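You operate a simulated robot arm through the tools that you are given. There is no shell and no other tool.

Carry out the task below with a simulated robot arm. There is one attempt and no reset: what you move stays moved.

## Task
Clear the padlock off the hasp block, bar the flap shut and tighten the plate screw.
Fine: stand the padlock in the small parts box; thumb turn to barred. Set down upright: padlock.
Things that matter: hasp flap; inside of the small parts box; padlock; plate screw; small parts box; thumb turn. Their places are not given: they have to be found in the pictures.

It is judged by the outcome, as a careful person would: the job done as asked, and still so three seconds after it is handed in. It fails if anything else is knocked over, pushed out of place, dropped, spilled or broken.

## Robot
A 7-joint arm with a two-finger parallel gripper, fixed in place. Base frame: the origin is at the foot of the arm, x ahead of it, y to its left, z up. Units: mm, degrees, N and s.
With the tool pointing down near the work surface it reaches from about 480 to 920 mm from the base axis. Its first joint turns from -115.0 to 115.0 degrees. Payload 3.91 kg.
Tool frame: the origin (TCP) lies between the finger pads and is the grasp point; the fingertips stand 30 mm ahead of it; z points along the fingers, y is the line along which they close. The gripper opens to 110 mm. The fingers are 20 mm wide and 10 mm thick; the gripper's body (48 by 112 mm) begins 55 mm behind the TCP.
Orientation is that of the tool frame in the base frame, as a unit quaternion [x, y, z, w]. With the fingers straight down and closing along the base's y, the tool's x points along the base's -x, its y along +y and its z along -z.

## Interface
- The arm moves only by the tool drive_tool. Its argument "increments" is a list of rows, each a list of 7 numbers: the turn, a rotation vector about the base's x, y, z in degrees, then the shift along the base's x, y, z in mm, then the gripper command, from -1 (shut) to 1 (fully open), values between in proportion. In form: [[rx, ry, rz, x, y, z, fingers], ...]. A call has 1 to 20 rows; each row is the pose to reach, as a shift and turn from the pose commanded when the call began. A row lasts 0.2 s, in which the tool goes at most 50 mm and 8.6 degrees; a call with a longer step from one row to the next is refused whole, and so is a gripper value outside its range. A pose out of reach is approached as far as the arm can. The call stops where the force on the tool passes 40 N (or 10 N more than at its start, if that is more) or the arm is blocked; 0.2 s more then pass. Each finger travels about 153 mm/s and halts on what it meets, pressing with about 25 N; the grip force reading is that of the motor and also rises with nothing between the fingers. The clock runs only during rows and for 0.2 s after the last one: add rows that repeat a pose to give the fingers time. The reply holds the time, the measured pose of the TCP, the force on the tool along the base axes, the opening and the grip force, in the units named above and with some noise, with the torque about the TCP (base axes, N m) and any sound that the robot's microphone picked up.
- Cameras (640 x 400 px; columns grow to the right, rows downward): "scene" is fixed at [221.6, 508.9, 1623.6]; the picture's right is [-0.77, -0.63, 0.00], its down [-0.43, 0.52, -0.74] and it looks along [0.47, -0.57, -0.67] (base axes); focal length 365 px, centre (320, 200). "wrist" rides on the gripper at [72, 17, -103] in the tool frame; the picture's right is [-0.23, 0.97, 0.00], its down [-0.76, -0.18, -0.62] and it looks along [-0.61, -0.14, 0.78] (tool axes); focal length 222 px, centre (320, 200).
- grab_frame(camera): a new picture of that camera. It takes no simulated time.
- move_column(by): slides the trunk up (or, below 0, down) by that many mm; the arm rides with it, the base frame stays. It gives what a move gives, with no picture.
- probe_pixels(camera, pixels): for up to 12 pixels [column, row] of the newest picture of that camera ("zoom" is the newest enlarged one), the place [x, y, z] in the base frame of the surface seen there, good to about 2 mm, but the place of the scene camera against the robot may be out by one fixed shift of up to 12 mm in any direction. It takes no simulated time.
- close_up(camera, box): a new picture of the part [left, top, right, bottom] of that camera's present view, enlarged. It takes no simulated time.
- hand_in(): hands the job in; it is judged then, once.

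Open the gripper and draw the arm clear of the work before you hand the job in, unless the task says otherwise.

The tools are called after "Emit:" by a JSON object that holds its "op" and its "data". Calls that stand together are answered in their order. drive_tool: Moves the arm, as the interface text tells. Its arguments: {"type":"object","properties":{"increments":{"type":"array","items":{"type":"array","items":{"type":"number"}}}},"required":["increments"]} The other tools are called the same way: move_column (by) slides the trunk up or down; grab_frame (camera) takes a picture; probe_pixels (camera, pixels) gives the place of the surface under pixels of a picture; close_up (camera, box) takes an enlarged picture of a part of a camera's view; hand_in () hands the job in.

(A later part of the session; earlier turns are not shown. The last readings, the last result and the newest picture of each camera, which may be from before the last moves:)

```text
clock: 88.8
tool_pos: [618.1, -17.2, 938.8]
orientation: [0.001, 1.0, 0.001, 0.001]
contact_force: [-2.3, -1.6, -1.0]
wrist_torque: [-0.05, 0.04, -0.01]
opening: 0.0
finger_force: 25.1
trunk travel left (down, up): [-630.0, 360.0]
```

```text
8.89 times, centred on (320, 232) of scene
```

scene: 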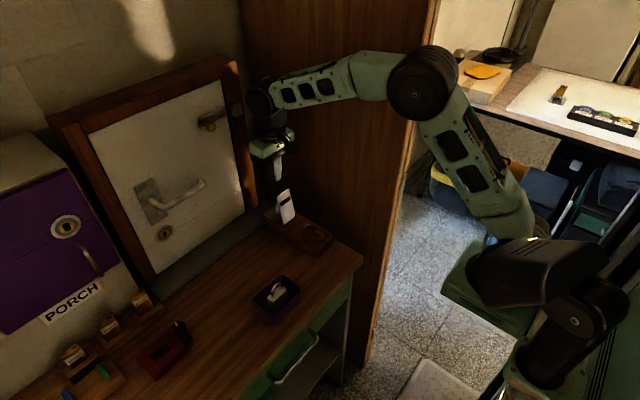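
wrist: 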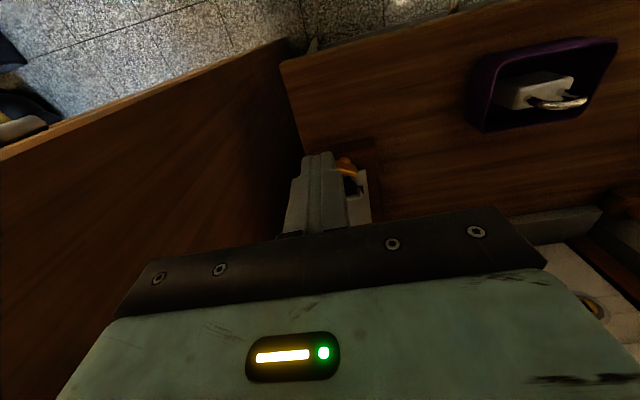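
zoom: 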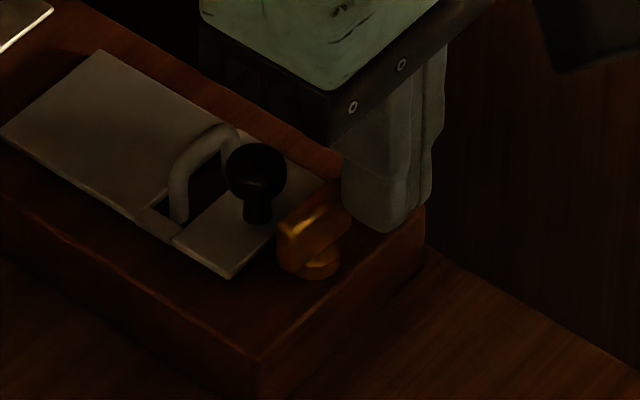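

Still light. Two more 1 mm pushes.

Emit:
{"op": "drive_tool", "data": {"increments": [[0, 0, 0, 1, 0, 0, -1], [0, 0, 0, 1, 0, 0, -1]]}}

Emit:
{"op": "drive_tool", "data": {"increments": [[0, 0, 0, 1, 0, 0, -1], [0, 0, 0, 1, 0, 0, -1]]}}

Emit:
{"op": "close_up", "data": {"camera": "scene", "box": [298, 210, 342, 255]}}

```text
clock: 89.5
tool_pos: [619.6, -17.1, 937.9]
orientation: [0.0, 1.0, -0.001, 0.001]
contact_force: [-2.4, -4.4, -3.4]
wrist_torque: [-0.15, 0.16, -0.06]
opening: 0.0
finger_force: 24.4
trunk travel left (down, up): [-630.0, 360.0]
```

```text
clock: 90.0
tool_pos: [618.3, -16.6, 938.6]
orientation: [0.0, 1.0, -0.001, 0.001]
contact_force: [-6.1, -3.6, 2.6]
wrist_torque: [-0.15, 0.14, 0.02]
opening: 0.0
finger_force: 25.2
trunk travel left (down, up): [-630.0, 360.0]
```

```text
8.89 times, centred on (320, 232) of scene
```

zoom: 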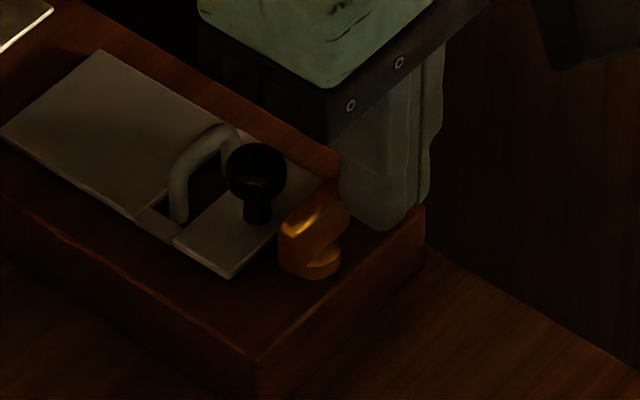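

The force starts to rise (−6 N). I push 1 mm more twice to confirm the stop.

Emit:
{"op": "drive_tool", "data": {"increments": [[0, 0, 0, 1, 0, 0, -1], [0, 0, 0, 1, 0, 0, -1]]}}

Emit:
{"op": "drive_tool", "data": {"increments": [[0, 0, 0, 1, 0, 0, -1], [0, 0, 0, 1, 0, 0, -1]]}}

```text
clock: 90.7
tool_pos: [619.1, -17.7, 939.1]
orientation: [0.001, 1.0, 0.001, 0.0]
contact_force: [-10.9, -4.1, 2.6]
wrist_torque: [-0.1, 0.28, 0.04]
opening: 0.0
finger_force: 25.0
trunk travel left (down, up): [-630.0, 360.0]
```

```text
clock: 91.2
tool_pos: [619.3, -17.1, 938.8]
orientation: [-0.001, 1.0, -0.001, -0.001]
contact_force: [-24.6, -4.5, 7.4]
wrist_torque: [-0.09, 0.51, 0.15]
opening: 0.1
finger_force: 25.4
trunk travel left (down, up): [-630.0, 360.0]
```

−24.6 N: firmly at the stop. I retreat straight in −x (no sideways motion) and look.

Emit:
{"op": "drive_tool", "data": {"increments": [[0, 0, 0, -2, 0, 0, -1], [0, 0, 0, -4, 0, 0, -1], [0, 0, 0, -8, 0, 0, -1], [0, 0, 0, -16, 0, 0, -1], [0, 0, 0, -22, 0, 0, -1]]}}

Emit:
{"op": "close_up", "data": {"camera": "scene", "box": [298, 210, 342, 255]}}

```text
clock: 92.5
tool_pos: [599.2, -15.5, 938.6]
orientation: [-0.001, 1.0, 0.001, 0.001]
contact_force: [0.4, -0.4, -0.4]
wrist_torque: [0.02, 0.0, 0.01]
opening: 0.0
finger_force: 25.2
trunk travel left (down, up): [-630.0, 360.0]
```

```text
8.89 times, centred on (320, 232) of scene
```

zoom: 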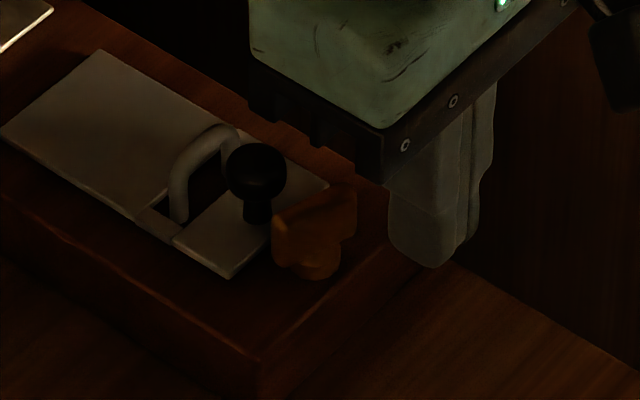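

The bar seems to have turned back some degrees after release. I rise and take a clear wrist view to measure it.

Emit:
{"op": "drive_tool", "data": {"increments": [[0, 0, 0, 0, 0, 30, -1], [0, 0, 0, -15, 8, 60, -0.4], [0, 0, 0, -30, 15, 88, 0.4], [0, 0, 0, -30, 15, 88, 0.6], [0, 0, 0, -30, 15, 88, 0.6]]}}

Emit:
{"op": "close_up", "data": {"camera": "wrist", "box": [300, 140, 370, 210]}}

Emit:
{"op": "close_up", "data": {"camera": "scene", "box": [298, 210, 342, 255]}}

```text
clock: 93.7
tool_pos: [570.5, -2.2, 1025.9]
orientation: [0.001, 1.0, 0.0, 0.001]
contact_force: [-0.7, 0.2, 0.1]
wrist_torque: [-0.01, -0.01, 0.01]
opening: 87.9
finger_force: 0.0
trunk travel left (down, up): [-630.0, 360.0]
```

```text
5.71 times, centred on (335, 175) of wrist
```

zoom: 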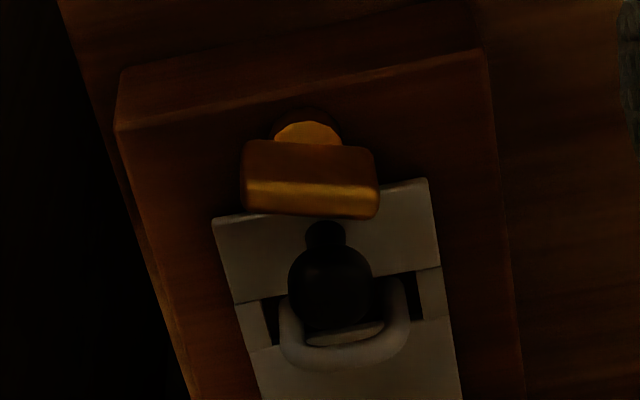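

```text
8.89 times, centred on (320, 232) of scene
```

zoom: 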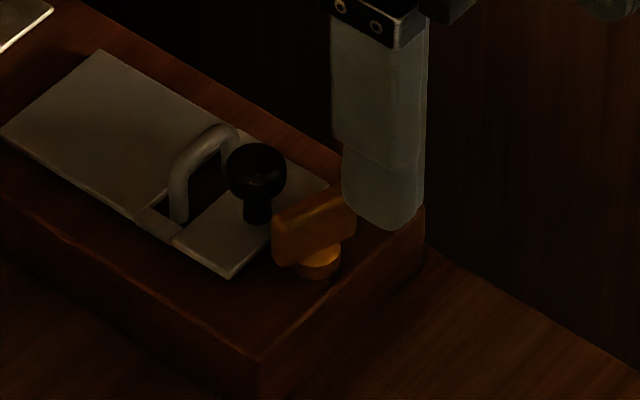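

The bar rests at about 74° now. I suspect the retreat drags it, so I'll push to the stop again and this time leave by lifting straight up while still against it. First I return to the push start position.

Emit:
{"op": "drive_tool", "data": {"increments": [[0, 0, 0, 10, -6, -20, 0], [0, 0, 0, 20, -12, -50, -0.6], [0, 0, 0, 30, -16, -75, -1], [0, 0, 0, 30, -16, -88, -1], [0, 0, 0, 36, -16, -88, -1], [0, 0, 0, 42, -16, -88, -1], [0, 0, 0, 42, -16, -88, -1]]}}

Emit:
{"op": "drive_tool", "data": {"increments": [[0, 0, 0, 1.5, 0, 0, -1], [0, 0, 0, 3, 0, 0, -1], [0, 0, 0, 3, 0, 0, -1]]}}

Emit:
{"op": "close_up", "data": {"camera": "scene", "box": [298, 210, 342, 255]}}

```text
clock: 95.2
tool_pos: [610.9, -17.2, 938.7]
orientation: [0.001, 1.0, 0.0, 0.001]
contact_force: [-0.6, -0.1, -0.6]
wrist_torque: [0.05, -0.02, 0.02]
opening: 0.1
finger_force: 24.7
trunk travel left (down, up): [-630.0, 360.0]
```

```text
clock: 96.0
tool_pos: [614.6, -17.4, 937.3]
orientation: [0.0, 1.0, 0.0, 0.002]
contact_force: [-0.7, 0.1, 0.3]
wrist_torque: [-0.02, -0.03, 0.01]
opening: 0.0
finger_force: 25.4
trunk travel left (down, up): [-630.0, 360.0]
```

```text
8.89 times, centred on (320, 232) of scene
```

zoom: 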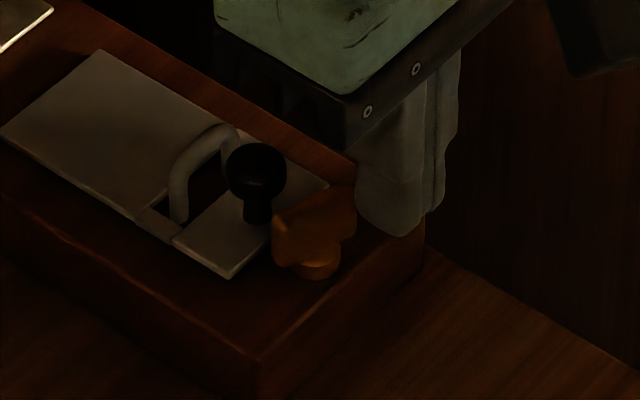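

No contact yet. I push on in 1 mm steps, watching the force.

Emit:
{"op": "drive_tool", "data": {"increments": [[0, 0, 0, 1, 0, 0, -1], [0, 0, 0, 2, 0, 0, -1], [0, 0, 0, 2, 0, 0, -1]]}}

Emit:
{"op": "drive_tool", "data": {"increments": [[0, 0, 0, 1, 0, 0, -1], [0, 0, 0, 2, 0, 0, -1], [0, 0, 0, 2, 0, 0, -1]]}}

Emit:
{"op": "close_up", "data": {"camera": "scene", "box": [298, 210, 342, 255]}}

```text
clock: 96.8
tool_pos: [616.9, -18.5, 937.5]
orientation: [-0.001, 1.0, 0.0, 0.001]
contact_force: [-2.8, -3.3, 0.2]
wrist_torque: [-0.08, 0.09, -0.01]
opening: 0.0
finger_force: 25.0
trunk travel left (down, up): [-630.0, 360.0]
```

```text
clock: 97.7
tool_pos: [618.0, -17.7, 938.6]
orientation: [0.001, 1.0, 0.001, 0.0]
contact_force: [-3.5, -1.6, 1.2]
wrist_torque: [-0.01, 0.07, 0.03]
opening: 0.0
finger_force: 25.5
trunk travel left (down, up): [-630.0, 360.0]
```

```text
8.89 times, centred on (320, 232) of scene
```

zoom: 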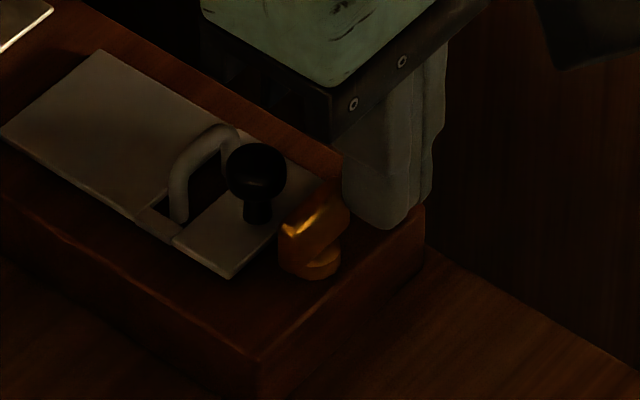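

Pushed to near 88° with only −3.5 N. I test for a spring: pull back 2 mm and see if the bar follows.

Emit:
{"op": "drive_tool", "data": {"increments": [[0, 0, 0, -1, 0, 0, -1], [0, 0, 0, -2, 0, 0, -1], [0, 0, 0, -2, 0, 0, -1]]}}

Emit:
{"op": "close_up", "data": {"camera": "scene", "box": [298, 210, 342, 255]}}

Emit:
{"op": "drive_tool", "data": {"increments": [[0, 0, 0, -1.5, 0, 0, -1], [0, 0, 0, -3, 0, 0, -1], [0, 0, 0, -3, 0, 0, -1]]}}

Emit:
{"op": "close_up", "data": {"camera": "scene", "box": [298, 210, 342, 255]}}

```text
clock: 98.5
tool_pos: [616.3, -19.0, 938.5]
orientation: [0.0, 1.0, 0.001, 0.001]
contact_force: [0.0, -0.9, -0.7]
wrist_torque: [0.0, 0.0, -0.03]
opening: 0.2
finger_force: 25.3
trunk travel left (down, up): [-630.0, 360.0]
```

```text
8.89 times, centred on (320, 232) of scene
```

zoom: 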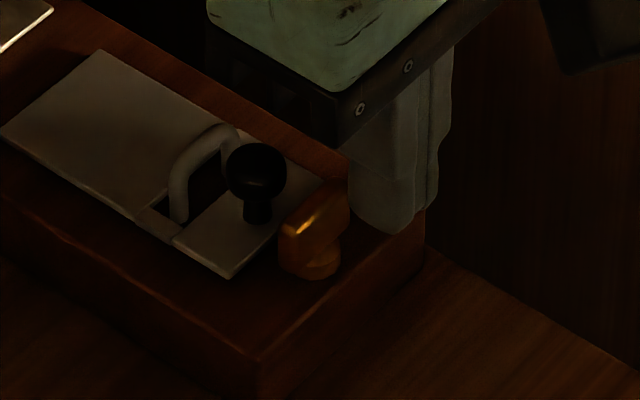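

```text
clock: 99.2
tool_pos: [613.7, -17.4, 939.2]
orientation: [0.0, 1.0, 0.0, 0.0]
contact_force: [0.2, 1.1, 0.3]
wrist_torque: [-0.01, -0.02, 0.03]
opening: 0.1
finger_force: 24.9
trunk travel left (down, up): [-630.0, 360.0]
```

```text
8.89 times, centred on (320, 232) of scene
```

zoom: 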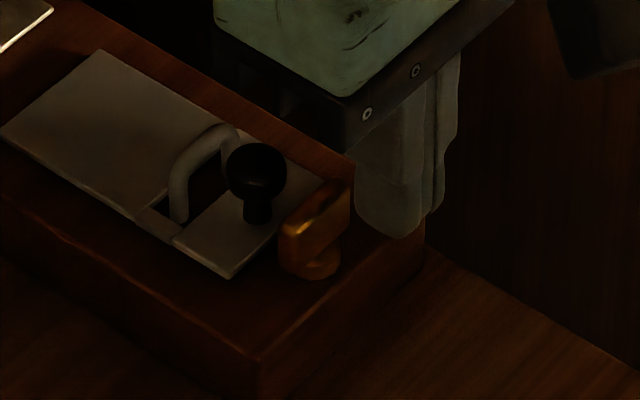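

With a gentle push the bar stays put: it now lies parallel to the block's front edge (~90°). I withdraw fully in −x, then up, and check with a clear wrist view.

Emit:
{"op": "drive_tool", "data": {"increments": [[0, 0, 0, -6, 0, 0, -1], [0, 0, 0, -15, 0, 0, -1], [0, 0, 0, -25, 0, 30, -1], [0, 0, 0, -35, 8, 60, -0.4], [0, 0, 0, -45, 15, 88, 0.4], [0, 0, 0, -45, 15, 88, 0.6], [0, 0, 0, -45, 15, 88, 0.6]]}}

Emit:
{"op": "close_up", "data": {"camera": "wrist", "box": [300, 140, 370, 210]}}

Emit:
{"op": "close_up", "data": {"camera": "scene", "box": [298, 210, 342, 255]}}

```text
clock: 100.8
tool_pos: [567.7, -3.1, 1024.4]
orientation: [0.0, 1.0, 0.001, 0.001]
contact_force: [-0.5, 0.3, 0.2]
wrist_torque: [-0.03, -0.01, 0.01]
opening: 87.9
finger_force: 0.1
trunk travel left (down, up): [-630.0, 360.0]
```

```text
5.71 times, centred on (335, 175) of wrist
```

zoom: 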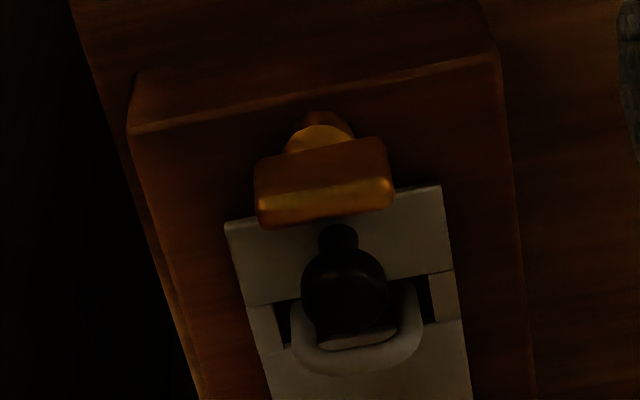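

```text
8.89 times, centred on (320, 232) of scene
```

zoom: 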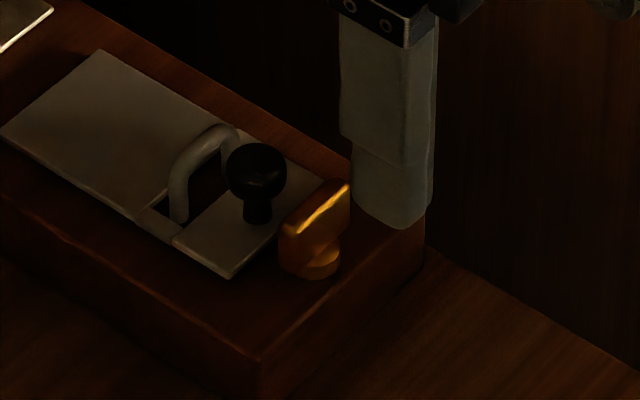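

The bar now lies across at ~90° (parallel to the flap's end) and stays. Next is the plate screw: I move above the block at about (738, 0, 1050) to view it.

Emit:
{"op": "drive_tool", "data": {"increments": [[0, 0, 0, 40, 1, 10, 0.6], [0, 0, 0, 80, 2, 20, 0.6], [0, 0, 0, 120, 3, 25, 0.6], [0, 0, 0, 160, 3, 25, 0.6], [0, 0, 0, 172, 3, 25, 0.6], [0, 0, 0, 172, 3, 25, 0.6]]}}

Emit:
{"op": "grab_frame", "data": {"camera": "wrist"}}

Emit:
{"op": "close_up", "data": {"camera": "scene", "box": [255, 180, 310, 230]}}

```text
clock: 102.2
tool_pos: [740.9, -1.8, 1050.6]
orientation: [0.0, 1.0, 0.0, 0.001]
contact_force: [-0.4, 0.0, 0.8]
wrist_torque: [0.01, 0.0, -0.01]
opening: 88.3
finger_force: 0.0
trunk travel left (down, up): [-630.0, 360.0]
```

```text
taken
```

wrist: 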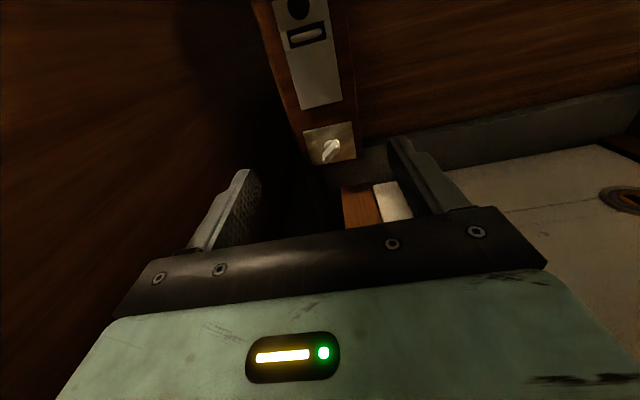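

```text
8.00 times, centred on (282, 205) of scene
```

zoom: 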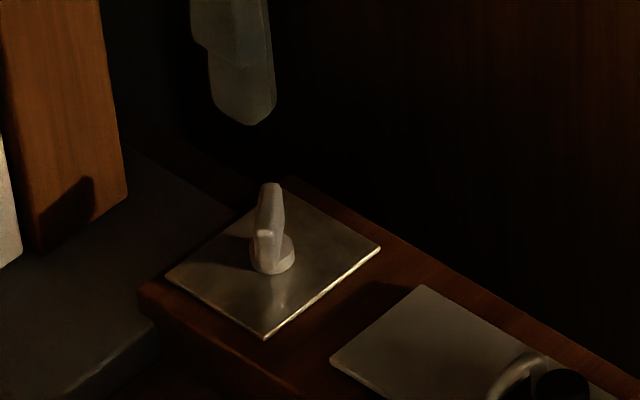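

The screw with its wing is visible at (331,150) in the wrist view on the plate. I zoom in and probe its ends.

Emit:
{"op": "close_up", "data": {"camera": "wrist", "box": [300, 115, 365, 180]}}

Emit:
{"op": "probe_pixels", "data": {"camera": "wrist", "pixels": [[325, 160], [337, 143], [331, 151], [328, 155], [334, 147], [306, 133], [350, 122], [313, 163], [355, 155], [345, 190], [390, 200], [370, 160]]}}

```text
6.15 times, centred on (332, 148) of wrist
```

zoom: 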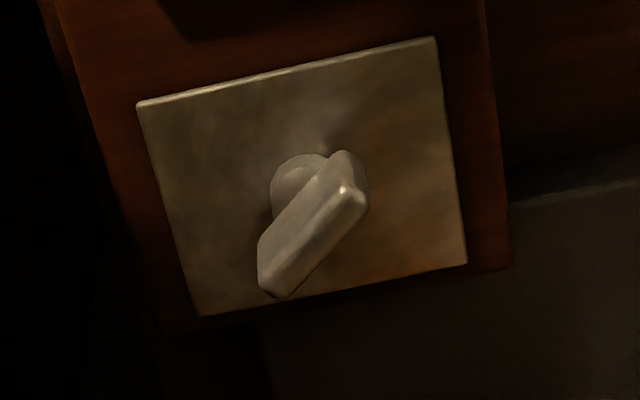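

```text
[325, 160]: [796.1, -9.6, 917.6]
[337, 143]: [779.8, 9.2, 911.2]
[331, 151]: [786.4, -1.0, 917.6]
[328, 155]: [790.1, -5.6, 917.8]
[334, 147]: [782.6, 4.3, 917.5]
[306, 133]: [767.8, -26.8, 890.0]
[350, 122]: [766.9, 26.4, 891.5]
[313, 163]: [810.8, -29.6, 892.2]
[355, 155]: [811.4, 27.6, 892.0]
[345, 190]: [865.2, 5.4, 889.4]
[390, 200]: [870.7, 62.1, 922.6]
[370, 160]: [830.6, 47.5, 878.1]
```

The wing lies along about 131° from (796,−10) to (780,9), centre ≈ (788, −0.3), top z≈917.6. I probe the zoomed picture for a finer estimate.

Emit:
{"op": "close_up", "data": {"camera": "wrist", "box": [312, 128, 352, 168]}}

Emit:
{"op": "probe_pixels", "data": {"camera": "zoom", "pixels": [[190, 300], [230, 350], [210, 320], [270, 240], [330, 170], [370, 180], [350, 200], [300, 260], [260, 300], [240, 260], [290, 190], [310, 215]]}}

```text
10.00 times, centred on (332, 148) of wrist
```

zoom: 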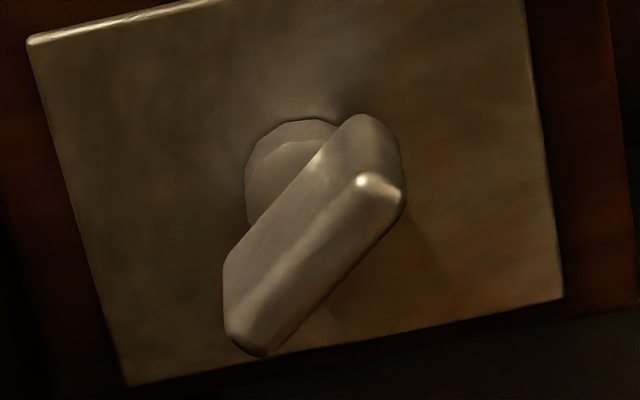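

```text
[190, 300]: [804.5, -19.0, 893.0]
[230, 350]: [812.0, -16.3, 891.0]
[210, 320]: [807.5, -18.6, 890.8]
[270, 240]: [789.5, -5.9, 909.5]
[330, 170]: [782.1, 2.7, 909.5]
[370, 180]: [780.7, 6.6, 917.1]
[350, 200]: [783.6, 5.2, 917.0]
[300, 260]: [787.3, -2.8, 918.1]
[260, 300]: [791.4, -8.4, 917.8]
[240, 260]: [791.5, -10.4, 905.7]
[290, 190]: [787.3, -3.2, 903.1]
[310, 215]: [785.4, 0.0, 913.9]
```

I probe the centreline of the wing's top face for a better angle.

Emit:
{"op": "probe_pixels", "data": {"camera": "zoom", "pixels": [[382, 192], [365, 210], [340, 238], [315, 265], [290, 292], [270, 315], [255, 332], [395, 200], [300, 245], [330, 285], [345, 265], [280, 280]]}}

```text
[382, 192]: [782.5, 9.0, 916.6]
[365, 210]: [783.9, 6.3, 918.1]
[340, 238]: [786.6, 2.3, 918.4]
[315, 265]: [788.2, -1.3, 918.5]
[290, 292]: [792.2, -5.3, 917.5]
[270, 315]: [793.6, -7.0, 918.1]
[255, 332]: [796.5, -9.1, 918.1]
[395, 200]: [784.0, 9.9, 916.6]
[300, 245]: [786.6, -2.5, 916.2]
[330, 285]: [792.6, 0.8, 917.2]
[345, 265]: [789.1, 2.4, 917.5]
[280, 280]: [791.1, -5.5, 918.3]
```

Wing centreline: centre (789.3, −0.1), direction −52°. I turn the tool −52° and move over it to z≈985 with ~30 mm opening.

Emit:
{"op": "drive_tool", "data": {"increments": [[0, 0, -8, 8, 0.3, 0, 0.2], [0, 0, -16, 16, 0.6, 0, -0.2], [0, 0, -24, 24, 0.8, 0, -0.45], [0, 0, -32, 32, 1.1, -10, -0.45], [0, 0, -40, 40, 1.4, -25, -0.45], [0, 0, -48, 48, 1.6, -45, -0.45], [0, 0, -52, 48.2, 1.6, -65, -0.45], [0, 0, -52, 48.2, 1.6, -65, -0.45]]}}

Emit:
{"op": "drive_tool", "data": {"increments": [[0, 0, 0, 0, 0, 0, -0.45]]}}

Emit:
{"op": "close_up", "data": {"camera": "wrist", "box": [260, 90, 400, 230]}}

Emit:
{"op": "grab_frame", "data": {"camera": "scene"}}

```text
clock: 104.0
tool_pos: [788.6, 1.1, 984.2]
orientation: [0.44, 0.898, 0.001, 0.001]
contact_force: [0.1, -1.0, 0.8]
wrist_torque: [0.01, -0.02, 0.02]
opening: 30.1
finger_force: 0.0
trunk travel left (down, up): [-630.0, 360.0]
```

```text
clock: 104.5
tool_pos: [789.9, 2.0, 983.5]
orientation: [0.439, 0.899, 0.0, 0.001]
contact_force: [0.7, 0.4, 0.3]
wrist_torque: [0.03, -0.03, -0.01]
opening: 30.3
finger_force: 0.1
trunk travel left (down, up): [-630.0, 360.0]
```

```text
2.86 times, centred on (330, 160) of wrist
```

zoom: 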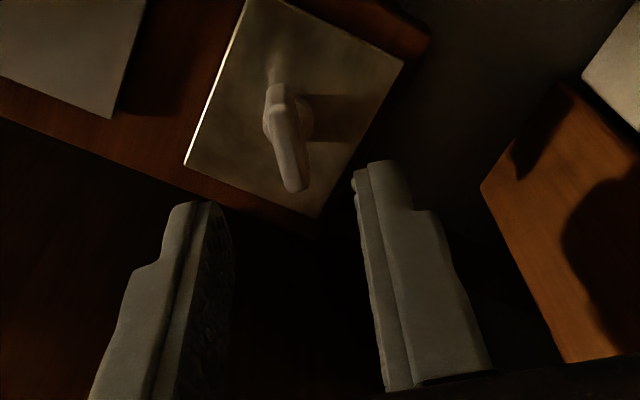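

```text
taken
```

scene: 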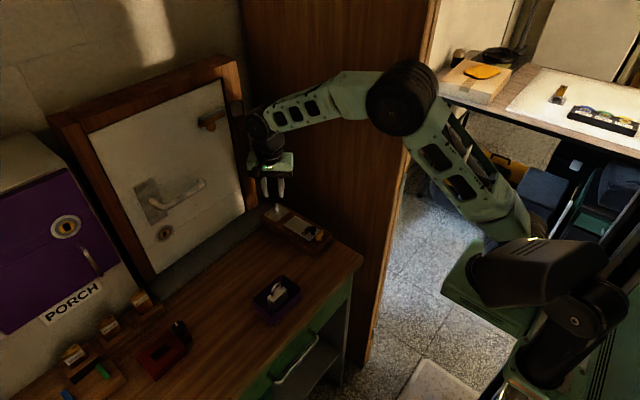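

The wing is aligned with the finger direction and centred on the gripper axis (zoom 291,146). I descend to z≈936 and close.

Emit:
{"op": "drive_tool", "data": {"increments": [[0, 0, 0, 0, -0.5, -15, -0.45], [0, 0, 0, 0, -0.5, -32, -0.45], [0, 0, 0, 0, -0.5, -42, -0.45], [0, 0, 0, 0, -0.5, -47.5, -0.45], [0, 0, 0, 0, -0.5, -47.5, -0.45]]}}

Emit:
{"op": "close_up", "data": {"camera": "wrist", "box": [260, 110, 390, 230]}}

Emit:
{"op": "close_up", "data": {"camera": "scene", "box": [240, 140, 310, 230]}}

```text
clock: 105.7
tool_pos: [789.6, 2.0, 938.9]
orientation: [0.438, 0.899, -0.001, 0.001]
contact_force: [0.4, -0.4, -0.1]
wrist_torque: [0.04, 0.0, 0.02]
opening: 30.1
finger_force: 0.0
trunk travel left (down, up): [-630.0, 360.0]
```

```text
3.33 times, centred on (325, 170) of wrist
```

zoom: 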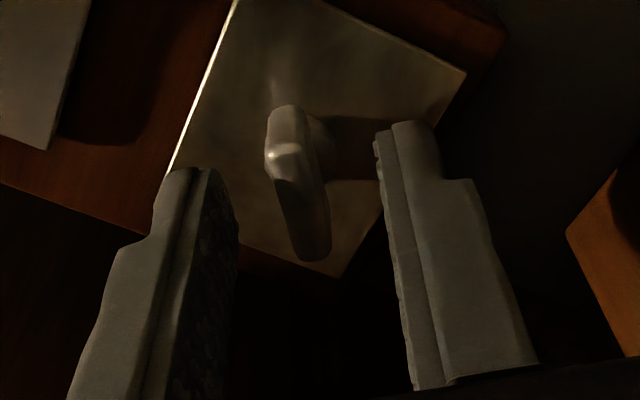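

```text
4.44 times, centred on (275, 185) of scene
```

zoom: 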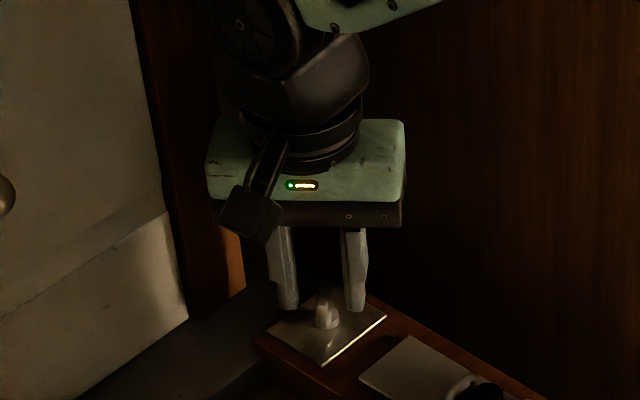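

Wing centred between the fingers. I lower 2.5 mm more and close on it.

Emit:
{"op": "drive_tool", "data": {"increments": [[0, 0, 0, 0, -0.8, -2.5, -0.6], [0, 0, 0, 0, -0.8, -2.5, -0.8], [0, 0, 0, 0, -0.8, -2.5, -0.92], [0, 0, 0, 0, -0.8, -2.5, -0.95], [0, 0, 0, 0, -0.8, -2.5, -0.95]]}}

Emit:
{"op": "drive_tool", "data": {"increments": [[0, 0, -4, 0, 0, 0, -0.95], [0, 0, -8, 0, 0, 0, -0.95], [0, 0, -8, 0, 0, 0, -0.95]]}}

```text
clock: 106.8
tool_pos: [789.0, 1.3, 936.1]
orientation: [0.439, 0.899, -0.001, 0.001]
contact_force: [2.1, 1.2, -1.8]
wrist_torque: [-0.15, -0.09, 0.0]
opening: 7.6
finger_force: 45.1
trunk travel left (down, up): [-630.0, 360.0]
```

```text
clock: 107.7
tool_pos: [789.4, -0.1, 937.7]
orientation: [0.5, 0.866, 0.0, 0.001]
contact_force: [3.8, -2.2, -0.9]
wrist_torque: [0.38, 0.18, -0.01]
opening: 7.9
finger_force: 45.3
trunk travel left (down, up): [-630.0, 360.0]
```

Clockwise turn moves freely. I continue clockwise 40° more, watching the torque.

Emit:
{"op": "drive_tool", "data": {"increments": [[0, 0, -8, 0, 0, 0, -0.95], [0, 0, -16, 0, 0, 0, -0.95], [0, 0, -24, 0, 0, 0, -0.95], [0, 0, -32, 0, 0, 0, -0.95], [0, 0, -40, 0, 0, 0, -0.95], [0, 0, -40, 0, 0, 0, -0.95]]}}

Emit:
{"op": "close_up", "data": {"camera": "wrist", "box": [260, 110, 390, 230]}}

Emit:
{"op": "close_up", "data": {"camera": "scene", "box": [240, 140, 310, 230]}}

```text
clock: 109.0
tool_pos: [789.8, 0.2, 937.4]
orientation: [0.767, 0.642, -0.001, 0.0]
contact_force: [5.7, -3.3, -4.3]
wrist_torque: [0.09, -0.18, -0.02]
opening: 7.8
finger_force: 45.0
trunk travel left (down, up): [-630.0, 360.0]
```

```text
3.33 times, centred on (325, 170) of wrist
```

zoom: 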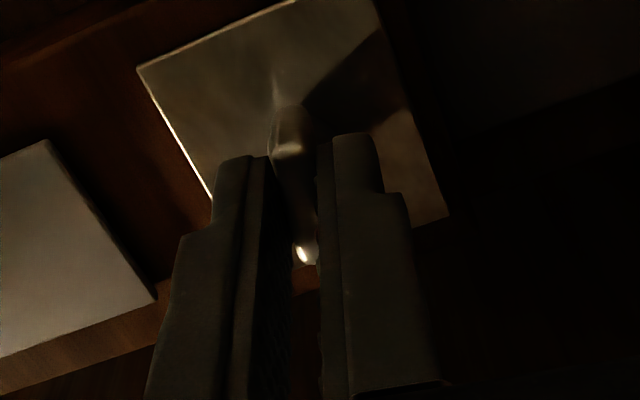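

```text
4.44 times, centred on (275, 185) of scene
```

zoom: 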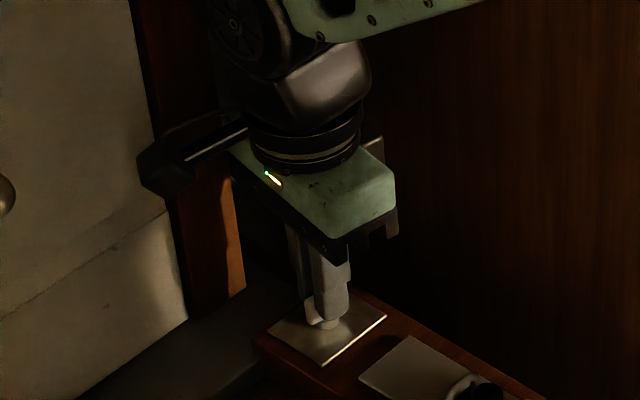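

Wing has turned ~48° with no resistance. I go 16° further, keeping the camera arm clear of the post, and check torque.

Emit:
{"op": "drive_tool", "data": {"increments": [[0, 0, -8, 0, 0, 0, -0.95], [0, 0, -16, 0, 0, 0, -0.95], [0, 0, -16, 0, 0, 0, -0.95]]}}

```text
clock: 109.8
tool_pos: [791.4, 1.3, 937.4]
orientation: [0.849, 0.529, -0.001, 0.002]
contact_force: [6.9, -7.9, -3.9]
wrist_torque: [-0.05, -0.23, 0.02]
opening: 7.9
finger_force: 45.1
trunk travel left (down, up): [-630.0, 360.0]
```

Still free after 64° of turning. I release, lift, and spin the tool back +180° to regrip with plenty of clockwise range.

Emit:
{"op": "drive_tool", "data": {"increments": [[0, 0, 0, 0, 0, 0, -0.75], [0, 0, 0, 0, 0, 0, -0.6], [0, 0, 0, 0, 0, 8, -0.6], [0, 0, 0, 0, 0, 25, -0.6], [0, 0, 0, 0, 0, 45, -0.6], [0, 0, 0, 0, 0, 45, -0.6]]}}

Emit:
{"op": "close_up", "data": {"camera": "wrist", "box": [260, 90, 400, 230]}}

Emit:
{"op": "close_up", "data": {"camera": "scene", "box": [250, 180, 310, 235]}}

```text
clock: 111.2
tool_pos: [788.8, -0.2, 980.8]
orientation: [0.849, 0.529, -0.001, 0.001]
contact_force: [-0.6, 0.1, -0.4]
wrist_torque: [-0.02, 0.01, 0.0]
opening: 22.0
finger_force: 0.0
trunk travel left (down, up): [-630.0, 360.0]
```

```text
2.86 times, centred on (330, 160) of wrist
```

zoom: 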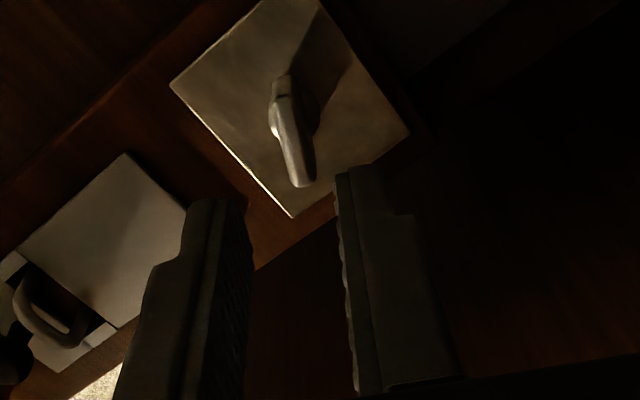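

```text
7.27 times, centred on (280, 208) of scene
```

zoom: 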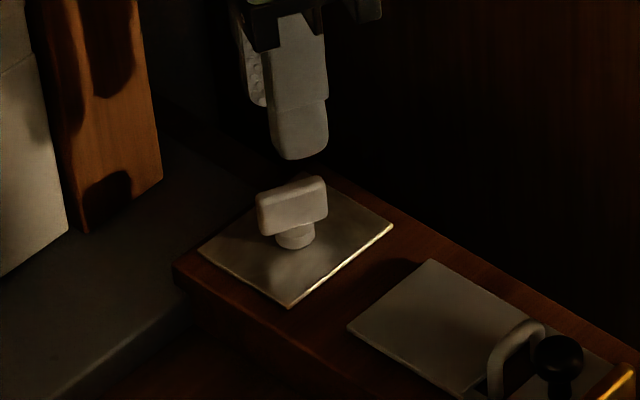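

The wing followed and stays. Now I rotate the tool +180° in two halves, at this height.

Emit:
{"op": "drive_tool", "data": {"increments": [[0, 0, 8.4, 0, 0, 5, -0.6], [0, 0, 16.8, 0, 0, 10, -0.6], [0, 0, 25.2, 0, 0, 10, -0.6], [0, 0, 33.6, 0, 0, 10, -0.6], [0, 0, 42, 0, 0, 10, -0.6], [0, 0, 50.4, 0, 0, 10, -0.6], [0, 0, 58.8, 0, 0, 10, -0.6], [0, 0, 67.2, 0, 0, 10, -0.6], [0, 0, 75.6, 0, 0, 10, -0.6], [0, 0, 84, 0, 0, 10, -0.6], [0, 0, 90, 0, 0, 10, -0.6]]}}

Emit:
{"op": "drive_tool", "data": {"increments": [[0, 0, 8.4, 0, 0, 0, -0.6], [0, 0, 16.8, 0, 0, 0, -0.6], [0, 0, 25.2, 0, 0, 0, -0.6], [0, 0, 33.6, 0, 0, 0, -0.6], [0, 0, 42, 0, 0, 0, -0.6], [0, 0, 50.4, 0, 0, 0, -0.6], [0, 0, 58.8, 0, 0, 0, -0.6], [0, 0, 67.2, 0, 0, 0, -0.6], [0, 0, 75.6, 0, 0, 0, -0.6], [0, 0, 84, 0, 0, 0, -0.6], [0, 0, 90, 0, 0, 0, -0.6], [0, 0, 90, 0, 0, 0, -0.6]]}}

Emit:
{"op": "close_up", "data": {"camera": "wrist", "box": [260, 90, 400, 230]}}

```text
clock: 113.7
tool_pos: [789.7, -0.3, 990.8]
orientation: [0.224, 0.975, 0.001, 0.001]
contact_force: [0.2, -0.8, -0.3]
wrist_torque: [0.02, 0.01, -0.02]
opening: 22.0
finger_force: 0.0
trunk travel left (down, up): [-630.0, 360.0]
```

```text
clock: 116.2
tool_pos: [788.3, 5.5, 993.1]
orientation: [-0.533, 0.846, -0.003, 0.0]
contact_force: [-0.7, 0.5, -0.1]
wrist_torque: [-0.01, -0.02, 0.01]
opening: 21.7
finger_force: 0.0
trunk travel left (down, up): [-630.0, 360.0]
```

```text
2.86 times, centred on (330, 160) of wrist
```

zoom: 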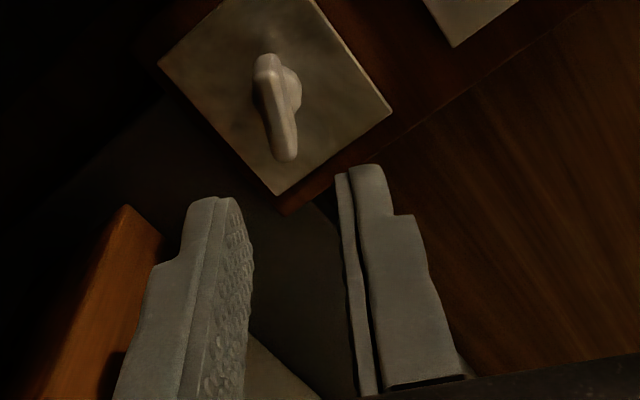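

The tool drifted to y≈5.5. I shift by about (+1, −5.8) back over the wing and re-check.

Emit:
{"op": "drive_tool", "data": {"increments": [[0, 0, 0, 1, -5.8, -8, -0.6], [0, 0, 0, 1, -5.8, -8, -0.6]]}}

Emit:
{"op": "drive_tool", "data": {"increments": [[0, 0, 0, 0, 0, 0, -0.6]]}}

Emit:
{"op": "close_up", "data": {"camera": "wrist", "box": [290, 110, 350, 170]}}

Emit:
{"op": "probe_pixels", "data": {"camera": "zoom", "pixels": [[290, 130], [300, 160], [310, 190], [320, 220], [330, 250], [335, 270], [300, 130], [320, 190], [340, 250], [290, 160], [340, 270], [310, 150]]}}

```text
clock: 116.8
tool_pos: [788.9, 1.8, 987.3]
orientation: [-0.532, 0.847, -0.003, 0.0]
contact_force: [-0.8, 0.4, 0.5]
wrist_torque: [0.01, 0.0, -0.01]
opening: 22.0
finger_force: 0.1
trunk travel left (down, up): [-630.0, 360.0]
```

```text
clock: 117.2
tool_pos: [787.0, 4.0, 988.3]
orientation: [-0.533, 0.846, -0.003, 0.002]
contact_force: [0.9, 0.6, 0.1]
wrist_torque: [0.01, -0.01, -0.02]
opening: 22.3
finger_force: 0.1
trunk travel left (down, up): [-630.0, 360.0]
```

```text
6.67 times, centred on (320, 140) of wrist
```

zoom: 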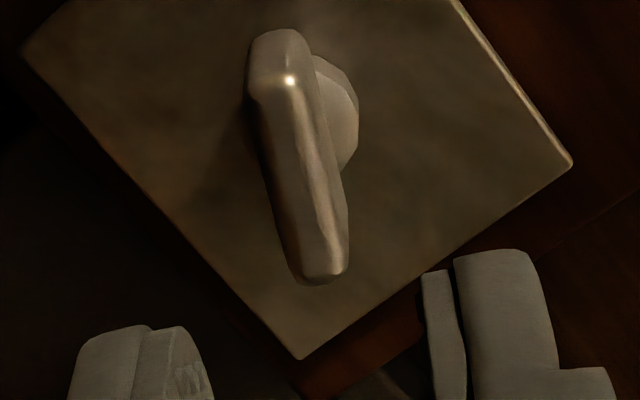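

```text
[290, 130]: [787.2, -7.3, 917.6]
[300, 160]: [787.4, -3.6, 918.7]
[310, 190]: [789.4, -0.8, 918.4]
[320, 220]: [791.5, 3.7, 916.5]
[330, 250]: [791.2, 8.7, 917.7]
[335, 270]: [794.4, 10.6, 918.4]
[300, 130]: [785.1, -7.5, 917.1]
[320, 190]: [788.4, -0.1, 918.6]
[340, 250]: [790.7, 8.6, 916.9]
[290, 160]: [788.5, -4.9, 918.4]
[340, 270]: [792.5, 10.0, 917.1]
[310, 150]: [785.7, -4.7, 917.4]
```

Wing centre is (789, −0.3); the tool is ~3 mm off in y. I correct (+1.0, −3.1), then descend to z≈937 and close.

Emit:
{"op": "drive_tool", "data": {"increments": [[0, 0, 1, 1, -3.1, 0, -0.6], [0, 0, 1, 1, -3.1, -20, -0.6], [0, 0, 1, 1, -3.1, -40, -0.6], [0, 0, 1, 1, -3.1, -51, -0.6], [0, 0, 1, 1, -3.1, -51, -0.6]]}}

Emit:
{"op": "close_up", "data": {"camera": "wrist", "box": [260, 110, 390, 230]}}

```text
clock: 118.5
tool_pos: [784.9, 1.5, 941.3]
orientation: [-0.54, 0.842, -0.004, 0.004]
contact_force: [-0.6, 0.9, -0.3]
wrist_torque: [0.0, 0.01, 0.0]
opening: 21.7
finger_force: 0.0
trunk travel left (down, up): [-630.0, 360.0]
```

```text
3.33 times, centred on (325, 170) of wrist
```

zoom: 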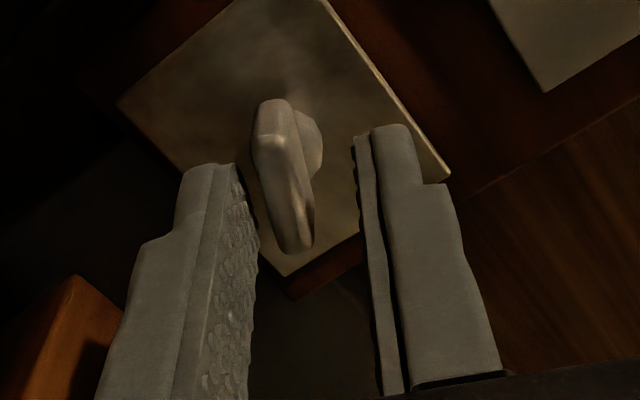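

Readings show x≈785, 4 mm short. I correct by (+4, −1.8, −4) and re-read.

Emit:
{"op": "drive_tool", "data": {"increments": [[0, 0, 0, 2, -1, 0, -0.6], [0, 0, 0, 4, -1.8, -3, -0.6], [0, 0, 0, 4, -1.8, -3, -0.6]]}}

Emit:
{"op": "drive_tool", "data": {"increments": [[0, 0, 0, 0, 0, 0, -0.6]]}}

Emit:
{"op": "close_up", "data": {"camera": "wrist", "box": [260, 110, 390, 230]}}

```text
clock: 119.2
tool_pos: [790.0, 1.1, 939.2]
orientation: [-0.542, 0.841, -0.006, 0.004]
contact_force: [-0.5, 0.3, -0.1]
wrist_torque: [0.0, -0.02, 0.02]
opening: 22.1
finger_force: 0.1
trunk travel left (down, up): [-630.0, 360.0]
```

```text
clock: 119.7
tool_pos: [789.9, 0.8, 937.6]
orientation: [-0.542, 0.841, -0.006, 0.003]
contact_force: [-0.2, 0.5, -0.1]
wrist_torque: [0.03, -0.01, -0.01]
opening: 22.1
finger_force: 0.0
trunk travel left (down, up): [-630.0, 360.0]
```

```text
3.33 times, centred on (325, 170) of wrist
```

zoom: 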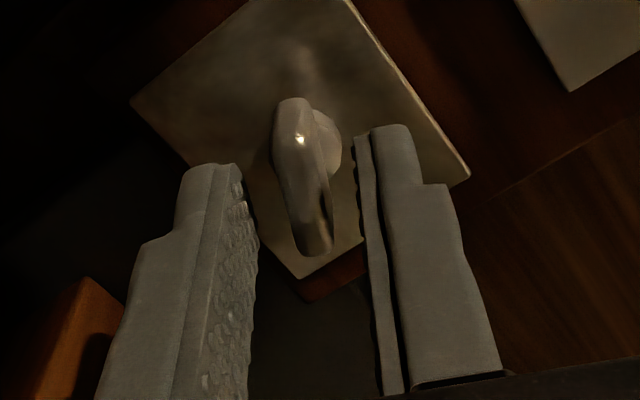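

Centred now. I close and turn clockwise 40° from here, watching torque.

Emit:
{"op": "drive_tool", "data": {"increments": [[0, 0, 0, 0, -0.5, 0, -0.75], [0, 0, 0, 0, -0.5, 0, -0.88], [0, 0, 0, 0, -0.5, 0, -0.95], [0, 0, 0, 0, -0.5, 0, -0.95]]}}

Emit:
{"op": "drive_tool", "data": {"increments": [[0, 0, -8, 0, 0, 0, -0.95], [0, 0, -16, 0, 0, 0, -0.95], [0, 0, -24, 0, 0, 0, -0.95], [0, 0, -24, 0, 0, 0, -0.95]]}}

```text
clock: 120.7
tool_pos: [790.3, 1.2, 938.5]
orientation: [-0.542, 0.84, -0.005, 0.003]
contact_force: [-23.5, -2.1, 23.7]
wrist_torque: [1.02, 0.49, -0.02]
opening: 7.6
finger_force: 45.3
trunk travel left (down, up): [-630.0, 360.0]
```

```text
clock: 121.0
tool_pos: [789.5, 0.8, 938.1]
orientation: [-0.516, 0.856, -0.004, 0.003]
contact_force: [-2.7, -9.1, -8.1]
wrist_torque: [1.17, -0.19, -0.01]
opening: 8.0
finger_force: 44.8
trunk travel left (down, up): [-630.0, 360.0]
stopped in row 1: the force on the tool passed its limit at 49 N (the readings are from after the stop); the commanded pose is now the measured one
```

Forces spiked from a misfit while closing. I loosen, let the arm settle, and regrip.

Emit:
{"op": "drive_tool", "data": {"increments": [[0, 0, 0, 0, 0, 0, -0.78], [0, 0, 0, 0, 0, 0, -0.72], [0, 0, 0, 0, 0, 0, -0.72]]}}

Emit:
{"op": "drive_tool", "data": {"increments": [[0, 0, 0, 0, 0, 0, -0.72]]}}

Emit:
{"op": "close_up", "data": {"camera": "wrist", "box": [260, 110, 390, 230]}}

```text
clock: 121.8
tool_pos: [790.5, 2.3, 938.0]
orientation: [-0.516, 0.856, -0.002, 0.003]
contact_force: [0.1, 0.7, -0.3]
wrist_torque: [0.01, -0.02, 0.02]
opening: 15.1
finger_force: 0.1
trunk travel left (down, up): [-630.0, 360.0]
```

```text
clock: 122.2
tool_pos: [790.2, 2.1, 935.7]
orientation: [-0.516, 0.856, -0.001, 0.005]
contact_force: [0.3, -0.2, -0.8]
wrist_torque: [0.01, -0.02, 0.01]
opening: 15.3
finger_force: 0.0
trunk travel left (down, up): [-630.0, 360.0]
```

```text
3.33 times, centred on (325, 170) of wrist
```

zoom: 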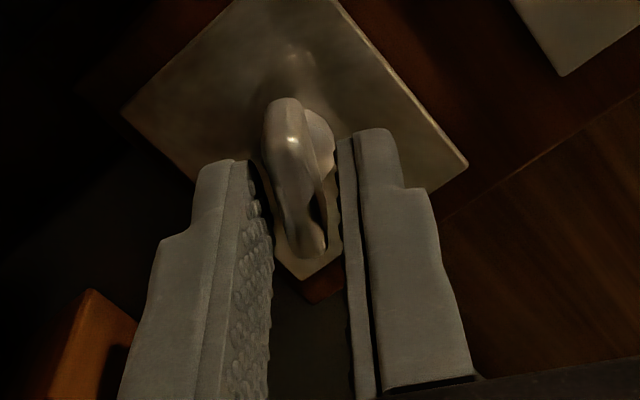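

Settled, small offset. I shift (+0.4, −1.7) and regrip.

Emit:
{"op": "drive_tool", "data": {"increments": [[0, 0, 0, 0.4, -1.7, 0, -0.72], [0, 0, 0, 0.4, -1.7, 0, -0.85], [0, 0, 0, 0.4, -1.7, 0, -0.95], [0, 0, 0, 0.4, -1.7, 0, -0.95]]}}

```text
clock: 123.2
tool_pos: [789.7, -0.5, 936.1]
orientation: [-0.517, 0.856, -0.001, 0.003]
contact_force: [1.5, -3.3, -3.1]
wrist_torque: [1.24, -0.41, 0.01]
opening: 7.8
finger_force: 44.4
trunk travel left (down, up): [-630.0, 360.0]
```

Good grip with low forces. I turn clockwise 32°, watching torque.

Emit:
{"op": "drive_tool", "data": {"increments": [[0, 0, -6, 0, 0, 0, -0.95], [0, 0, -12, 0, 0, 0, -0.95], [0, 0, -18, 0, 0, 0, -0.95], [0, 0, -25, 0, 0, 0, -0.95], [0, 0, -32, 0, 0, 0, -0.95], [0, 0, -32, 0, 0, 0, -0.95]]}}

```text
clock: 123.8
tool_pos: [790.8, 0.0, 935.4]
orientation: [-0.443, 0.897, 0.006, 0.002]
contact_force: [-3.8, -9.8, 3.4]
wrist_torque: [0.39, -0.87, 0.04]
opening: 7.6
finger_force: 44.9
trunk travel left (down, up): [-630.0, 360.0]
stopped in row 2: the force on the tool passed its limit at 44 N (the readings are from after the stop); the commanded pose is now the measured one
```

Small pose errors while tightly gripping cause force spikes, not screw torque. I open to ~10 mm and turn the wing loosely, like a spanner.

Emit:
{"op": "drive_tool", "data": {"increments": [[0, 0, 0, 0, 0, 0, -0.81], [0, 0, 0, 0, 0, 0, -0.81], [0, 0, -6, 0, 0, 0, -0.81], [0, 0, -12, 0, 0, 0, -0.81], [0, 0, -18, 0, 0, 0, -0.81], [0, 0, -24, 0, 0, 0, -0.81], [0, 0, -24, 0, 0, 0, -0.81]]}}

Emit:
{"op": "close_up", "data": {"camera": "wrist", "box": [260, 110, 390, 230]}}

```text
clock: 125.4
tool_pos: [789.7, -0.5, 934.8]
orientation: [-0.245, 0.97, 0.007, 0.003]
contact_force: [-1.6, 0.0, -0.8]
wrist_torque: [0.02, 0.03, 0.04]
opening: 11.5
finger_force: 1.0
trunk travel left (down, up): [-630.0, 360.0]
```

```text
3.33 times, centred on (325, 170) of wrist
```

zoom: 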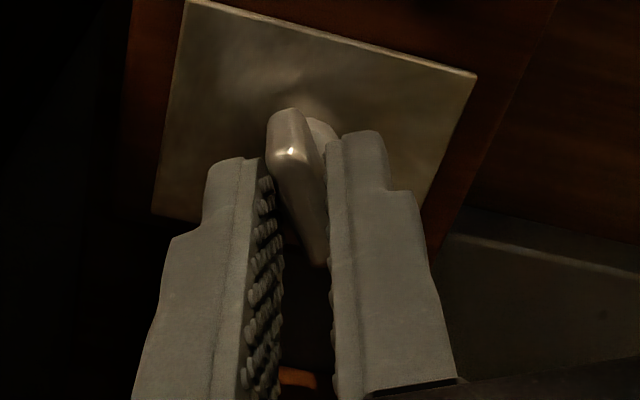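

The wing follows with low load; tool is at +28°. I correct the 0.9° tilt and keep turning clockwise 40° more.

Emit:
{"op": "drive_tool", "data": {"increments": [[-0.4, 0.1, -7, 0, 0.2, 0.5, -0.81], [-0.8, 0.1, -15, 0, 0.2, 1, -0.81], [-0.8, 0.1, -23, 0, 0.2, 1, -0.81], [-0.8, 0.1, -31, 0, 0.2, 1, -0.81], [-0.8, 0.1, -39, 0, 0.2, 1, -0.81], [-0.8, 0.1, -39, 0, 0.2, 1, -0.81]]}}

Emit:
{"op": "close_up", "data": {"camera": "wrist", "box": [260, 110, 390, 230]}}

```text
clock: 126.8
tool_pos: [789.5, -0.9, 934.4]
orientation: [0.093, 0.996, 0.0, 0.003]
contact_force: [0.3, 3.1, 0.0]
wrist_torque: [0.09, -0.03, 0.04]
opening: 11.8
finger_force: 1.7
trunk travel left (down, up): [-630.0, 360.0]
```

```text
3.33 times, centred on (325, 170) of wrist
```

zoom: 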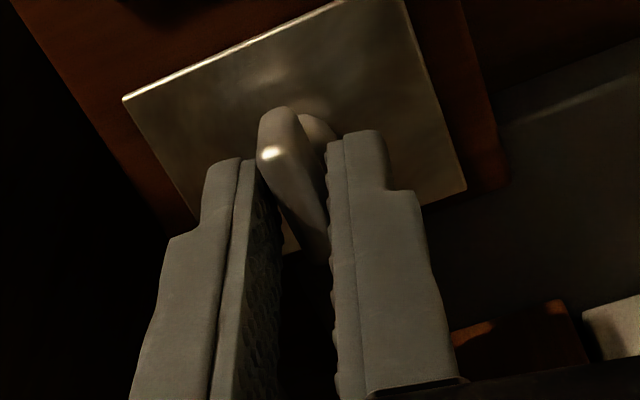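

Still low torque after ~135° of turning in all. I continue clockwise another 40°.

Emit:
{"op": "drive_tool", "data": {"increments": [[0, 0, -8, 0, 0.3, 0.5, -0.81], [0, 0, -16, 0, 0.3, 1, -0.81], [0, 0, -24, 0, 0.3, 1, -0.81], [0, 0, -32, 0, 0.3, 1, -0.81], [0, 0, -40, 0, 0.3, 1, -0.81], [0, 0, -40, 0, 0.3, 1, -0.81]]}}

Emit:
{"op": "drive_tool", "data": {"increments": [[0, 0, -8, 0, 0, 0, -0.81], [0, 0, -16, 0, 0, 0, -0.81], [0, 0, -24, 0, 0, 0, -0.81], [0, 0, -32, 0, 0, 0, -0.81], [0, 0, -32, 0, 0, 0, -0.81]]}}

Emit:
{"op": "close_up", "data": {"camera": "wrist", "box": [260, 110, 390, 230]}}

```text
clock: 128.2
tool_pos: [795.6, -4.0, 934.4]
orientation: [0.429, 0.903, -0.002, 0.005]
contact_force: [26.9, -18.5, -18.3]
wrist_torque: [-0.24, -1.07, 1.15]
opening: 23.4
finger_force: 45.1
trunk travel left (down, up): [-630.0, 360.0]
```

```text
clock: 128.8
tool_pos: [794.0, -8.6, 934.9]
orientation: [0.552, 0.834, -0.005, 0.007]
contact_force: [12.7, -9.4, -9.4]
wrist_torque: [-0.16, -0.46, 0.12]
opening: 26.0
finger_force: 15.1
trunk travel left (down, up): [-630.0, 360.0]
stopped in row 3: the force on the tool passed its limit at 48 N (the readings are from after the stop); the commanded pose is now the measured one
```

```text
3.33 times, centred on (325, 170) of wrist
```

zoom: 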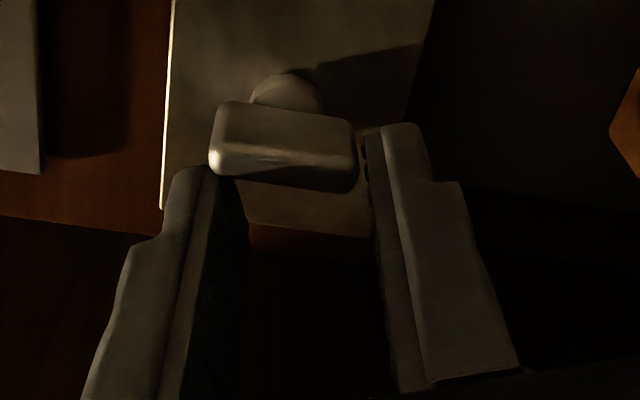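

The wing reached its stop (1.15 N·m) and the loose fingers then slipped round it; it is now across the fingers. I open wide, settle, lift and inspect.

Emit:
{"op": "drive_tool", "data": {"increments": [[0, 0, 0, 0, 0, 0, -0.4], [0, 0, 0, 0, 0, 0, -0.2], [0, 0, 0, 0, 0, 8, -0.2], [0, 0, 0, 0, 0, 25, -0.2], [0, 0, 0, 0, 0, 50, -0.2], [0, 0, 0, 0, 0, 50, -0.2]]}}

Emit:
{"op": "close_up", "data": {"camera": "scene", "box": [255, 180, 310, 230]}}

Emit:
{"op": "close_up", "data": {"camera": "wrist", "box": [290, 100, 350, 160]}}

Emit:
{"op": "probe_pixels", "data": {"camera": "zoom", "pixels": [[200, 230], [250, 240], [300, 245], [350, 250], [400, 255], [430, 260], [250, 200], [300, 200], [350, 200], [300, 280], [350, 300], [320, 150]]}}

```text
clock: 130.2
tool_pos: [793.8, -6.8, 985.2]
orientation: [0.551, 0.834, -0.004, 0.006]
contact_force: [-0.2, -0.4, 0.7]
wrist_torque: [0.02, 0.0, 0.0]
opening: 43.9
finger_force: 0.0
trunk travel left (down, up): [-630.0, 360.0]
```

```text
8.00 times, centred on (282, 205) of scene
```

zoom: 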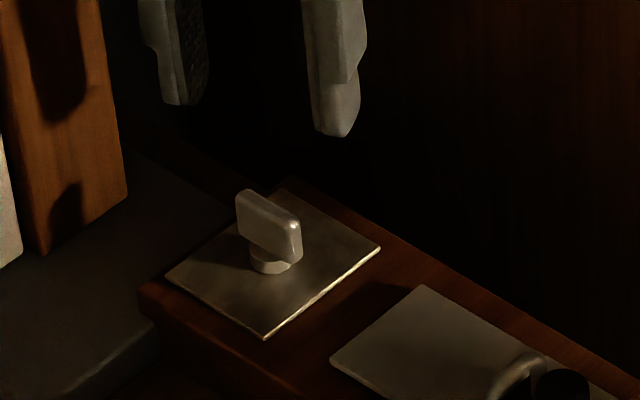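

```text
6.67 times, centred on (320, 130) of wrist
```

zoom: 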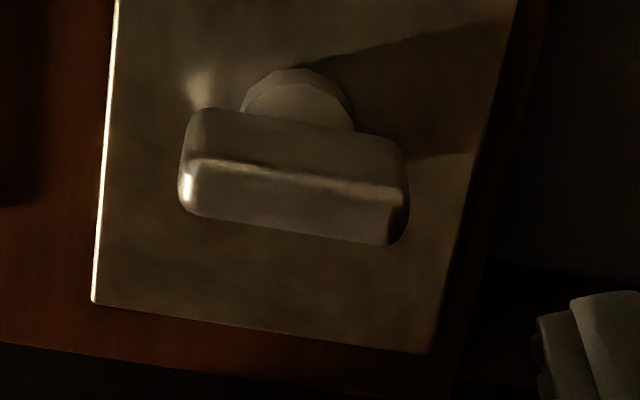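

```text
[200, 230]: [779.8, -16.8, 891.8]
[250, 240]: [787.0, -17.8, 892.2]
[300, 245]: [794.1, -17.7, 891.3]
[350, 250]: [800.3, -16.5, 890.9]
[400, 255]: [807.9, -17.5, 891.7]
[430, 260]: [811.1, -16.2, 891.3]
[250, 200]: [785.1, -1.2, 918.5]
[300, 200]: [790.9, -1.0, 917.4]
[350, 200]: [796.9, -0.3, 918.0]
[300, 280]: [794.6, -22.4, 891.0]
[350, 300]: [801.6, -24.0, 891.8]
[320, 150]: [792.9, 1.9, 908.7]
```

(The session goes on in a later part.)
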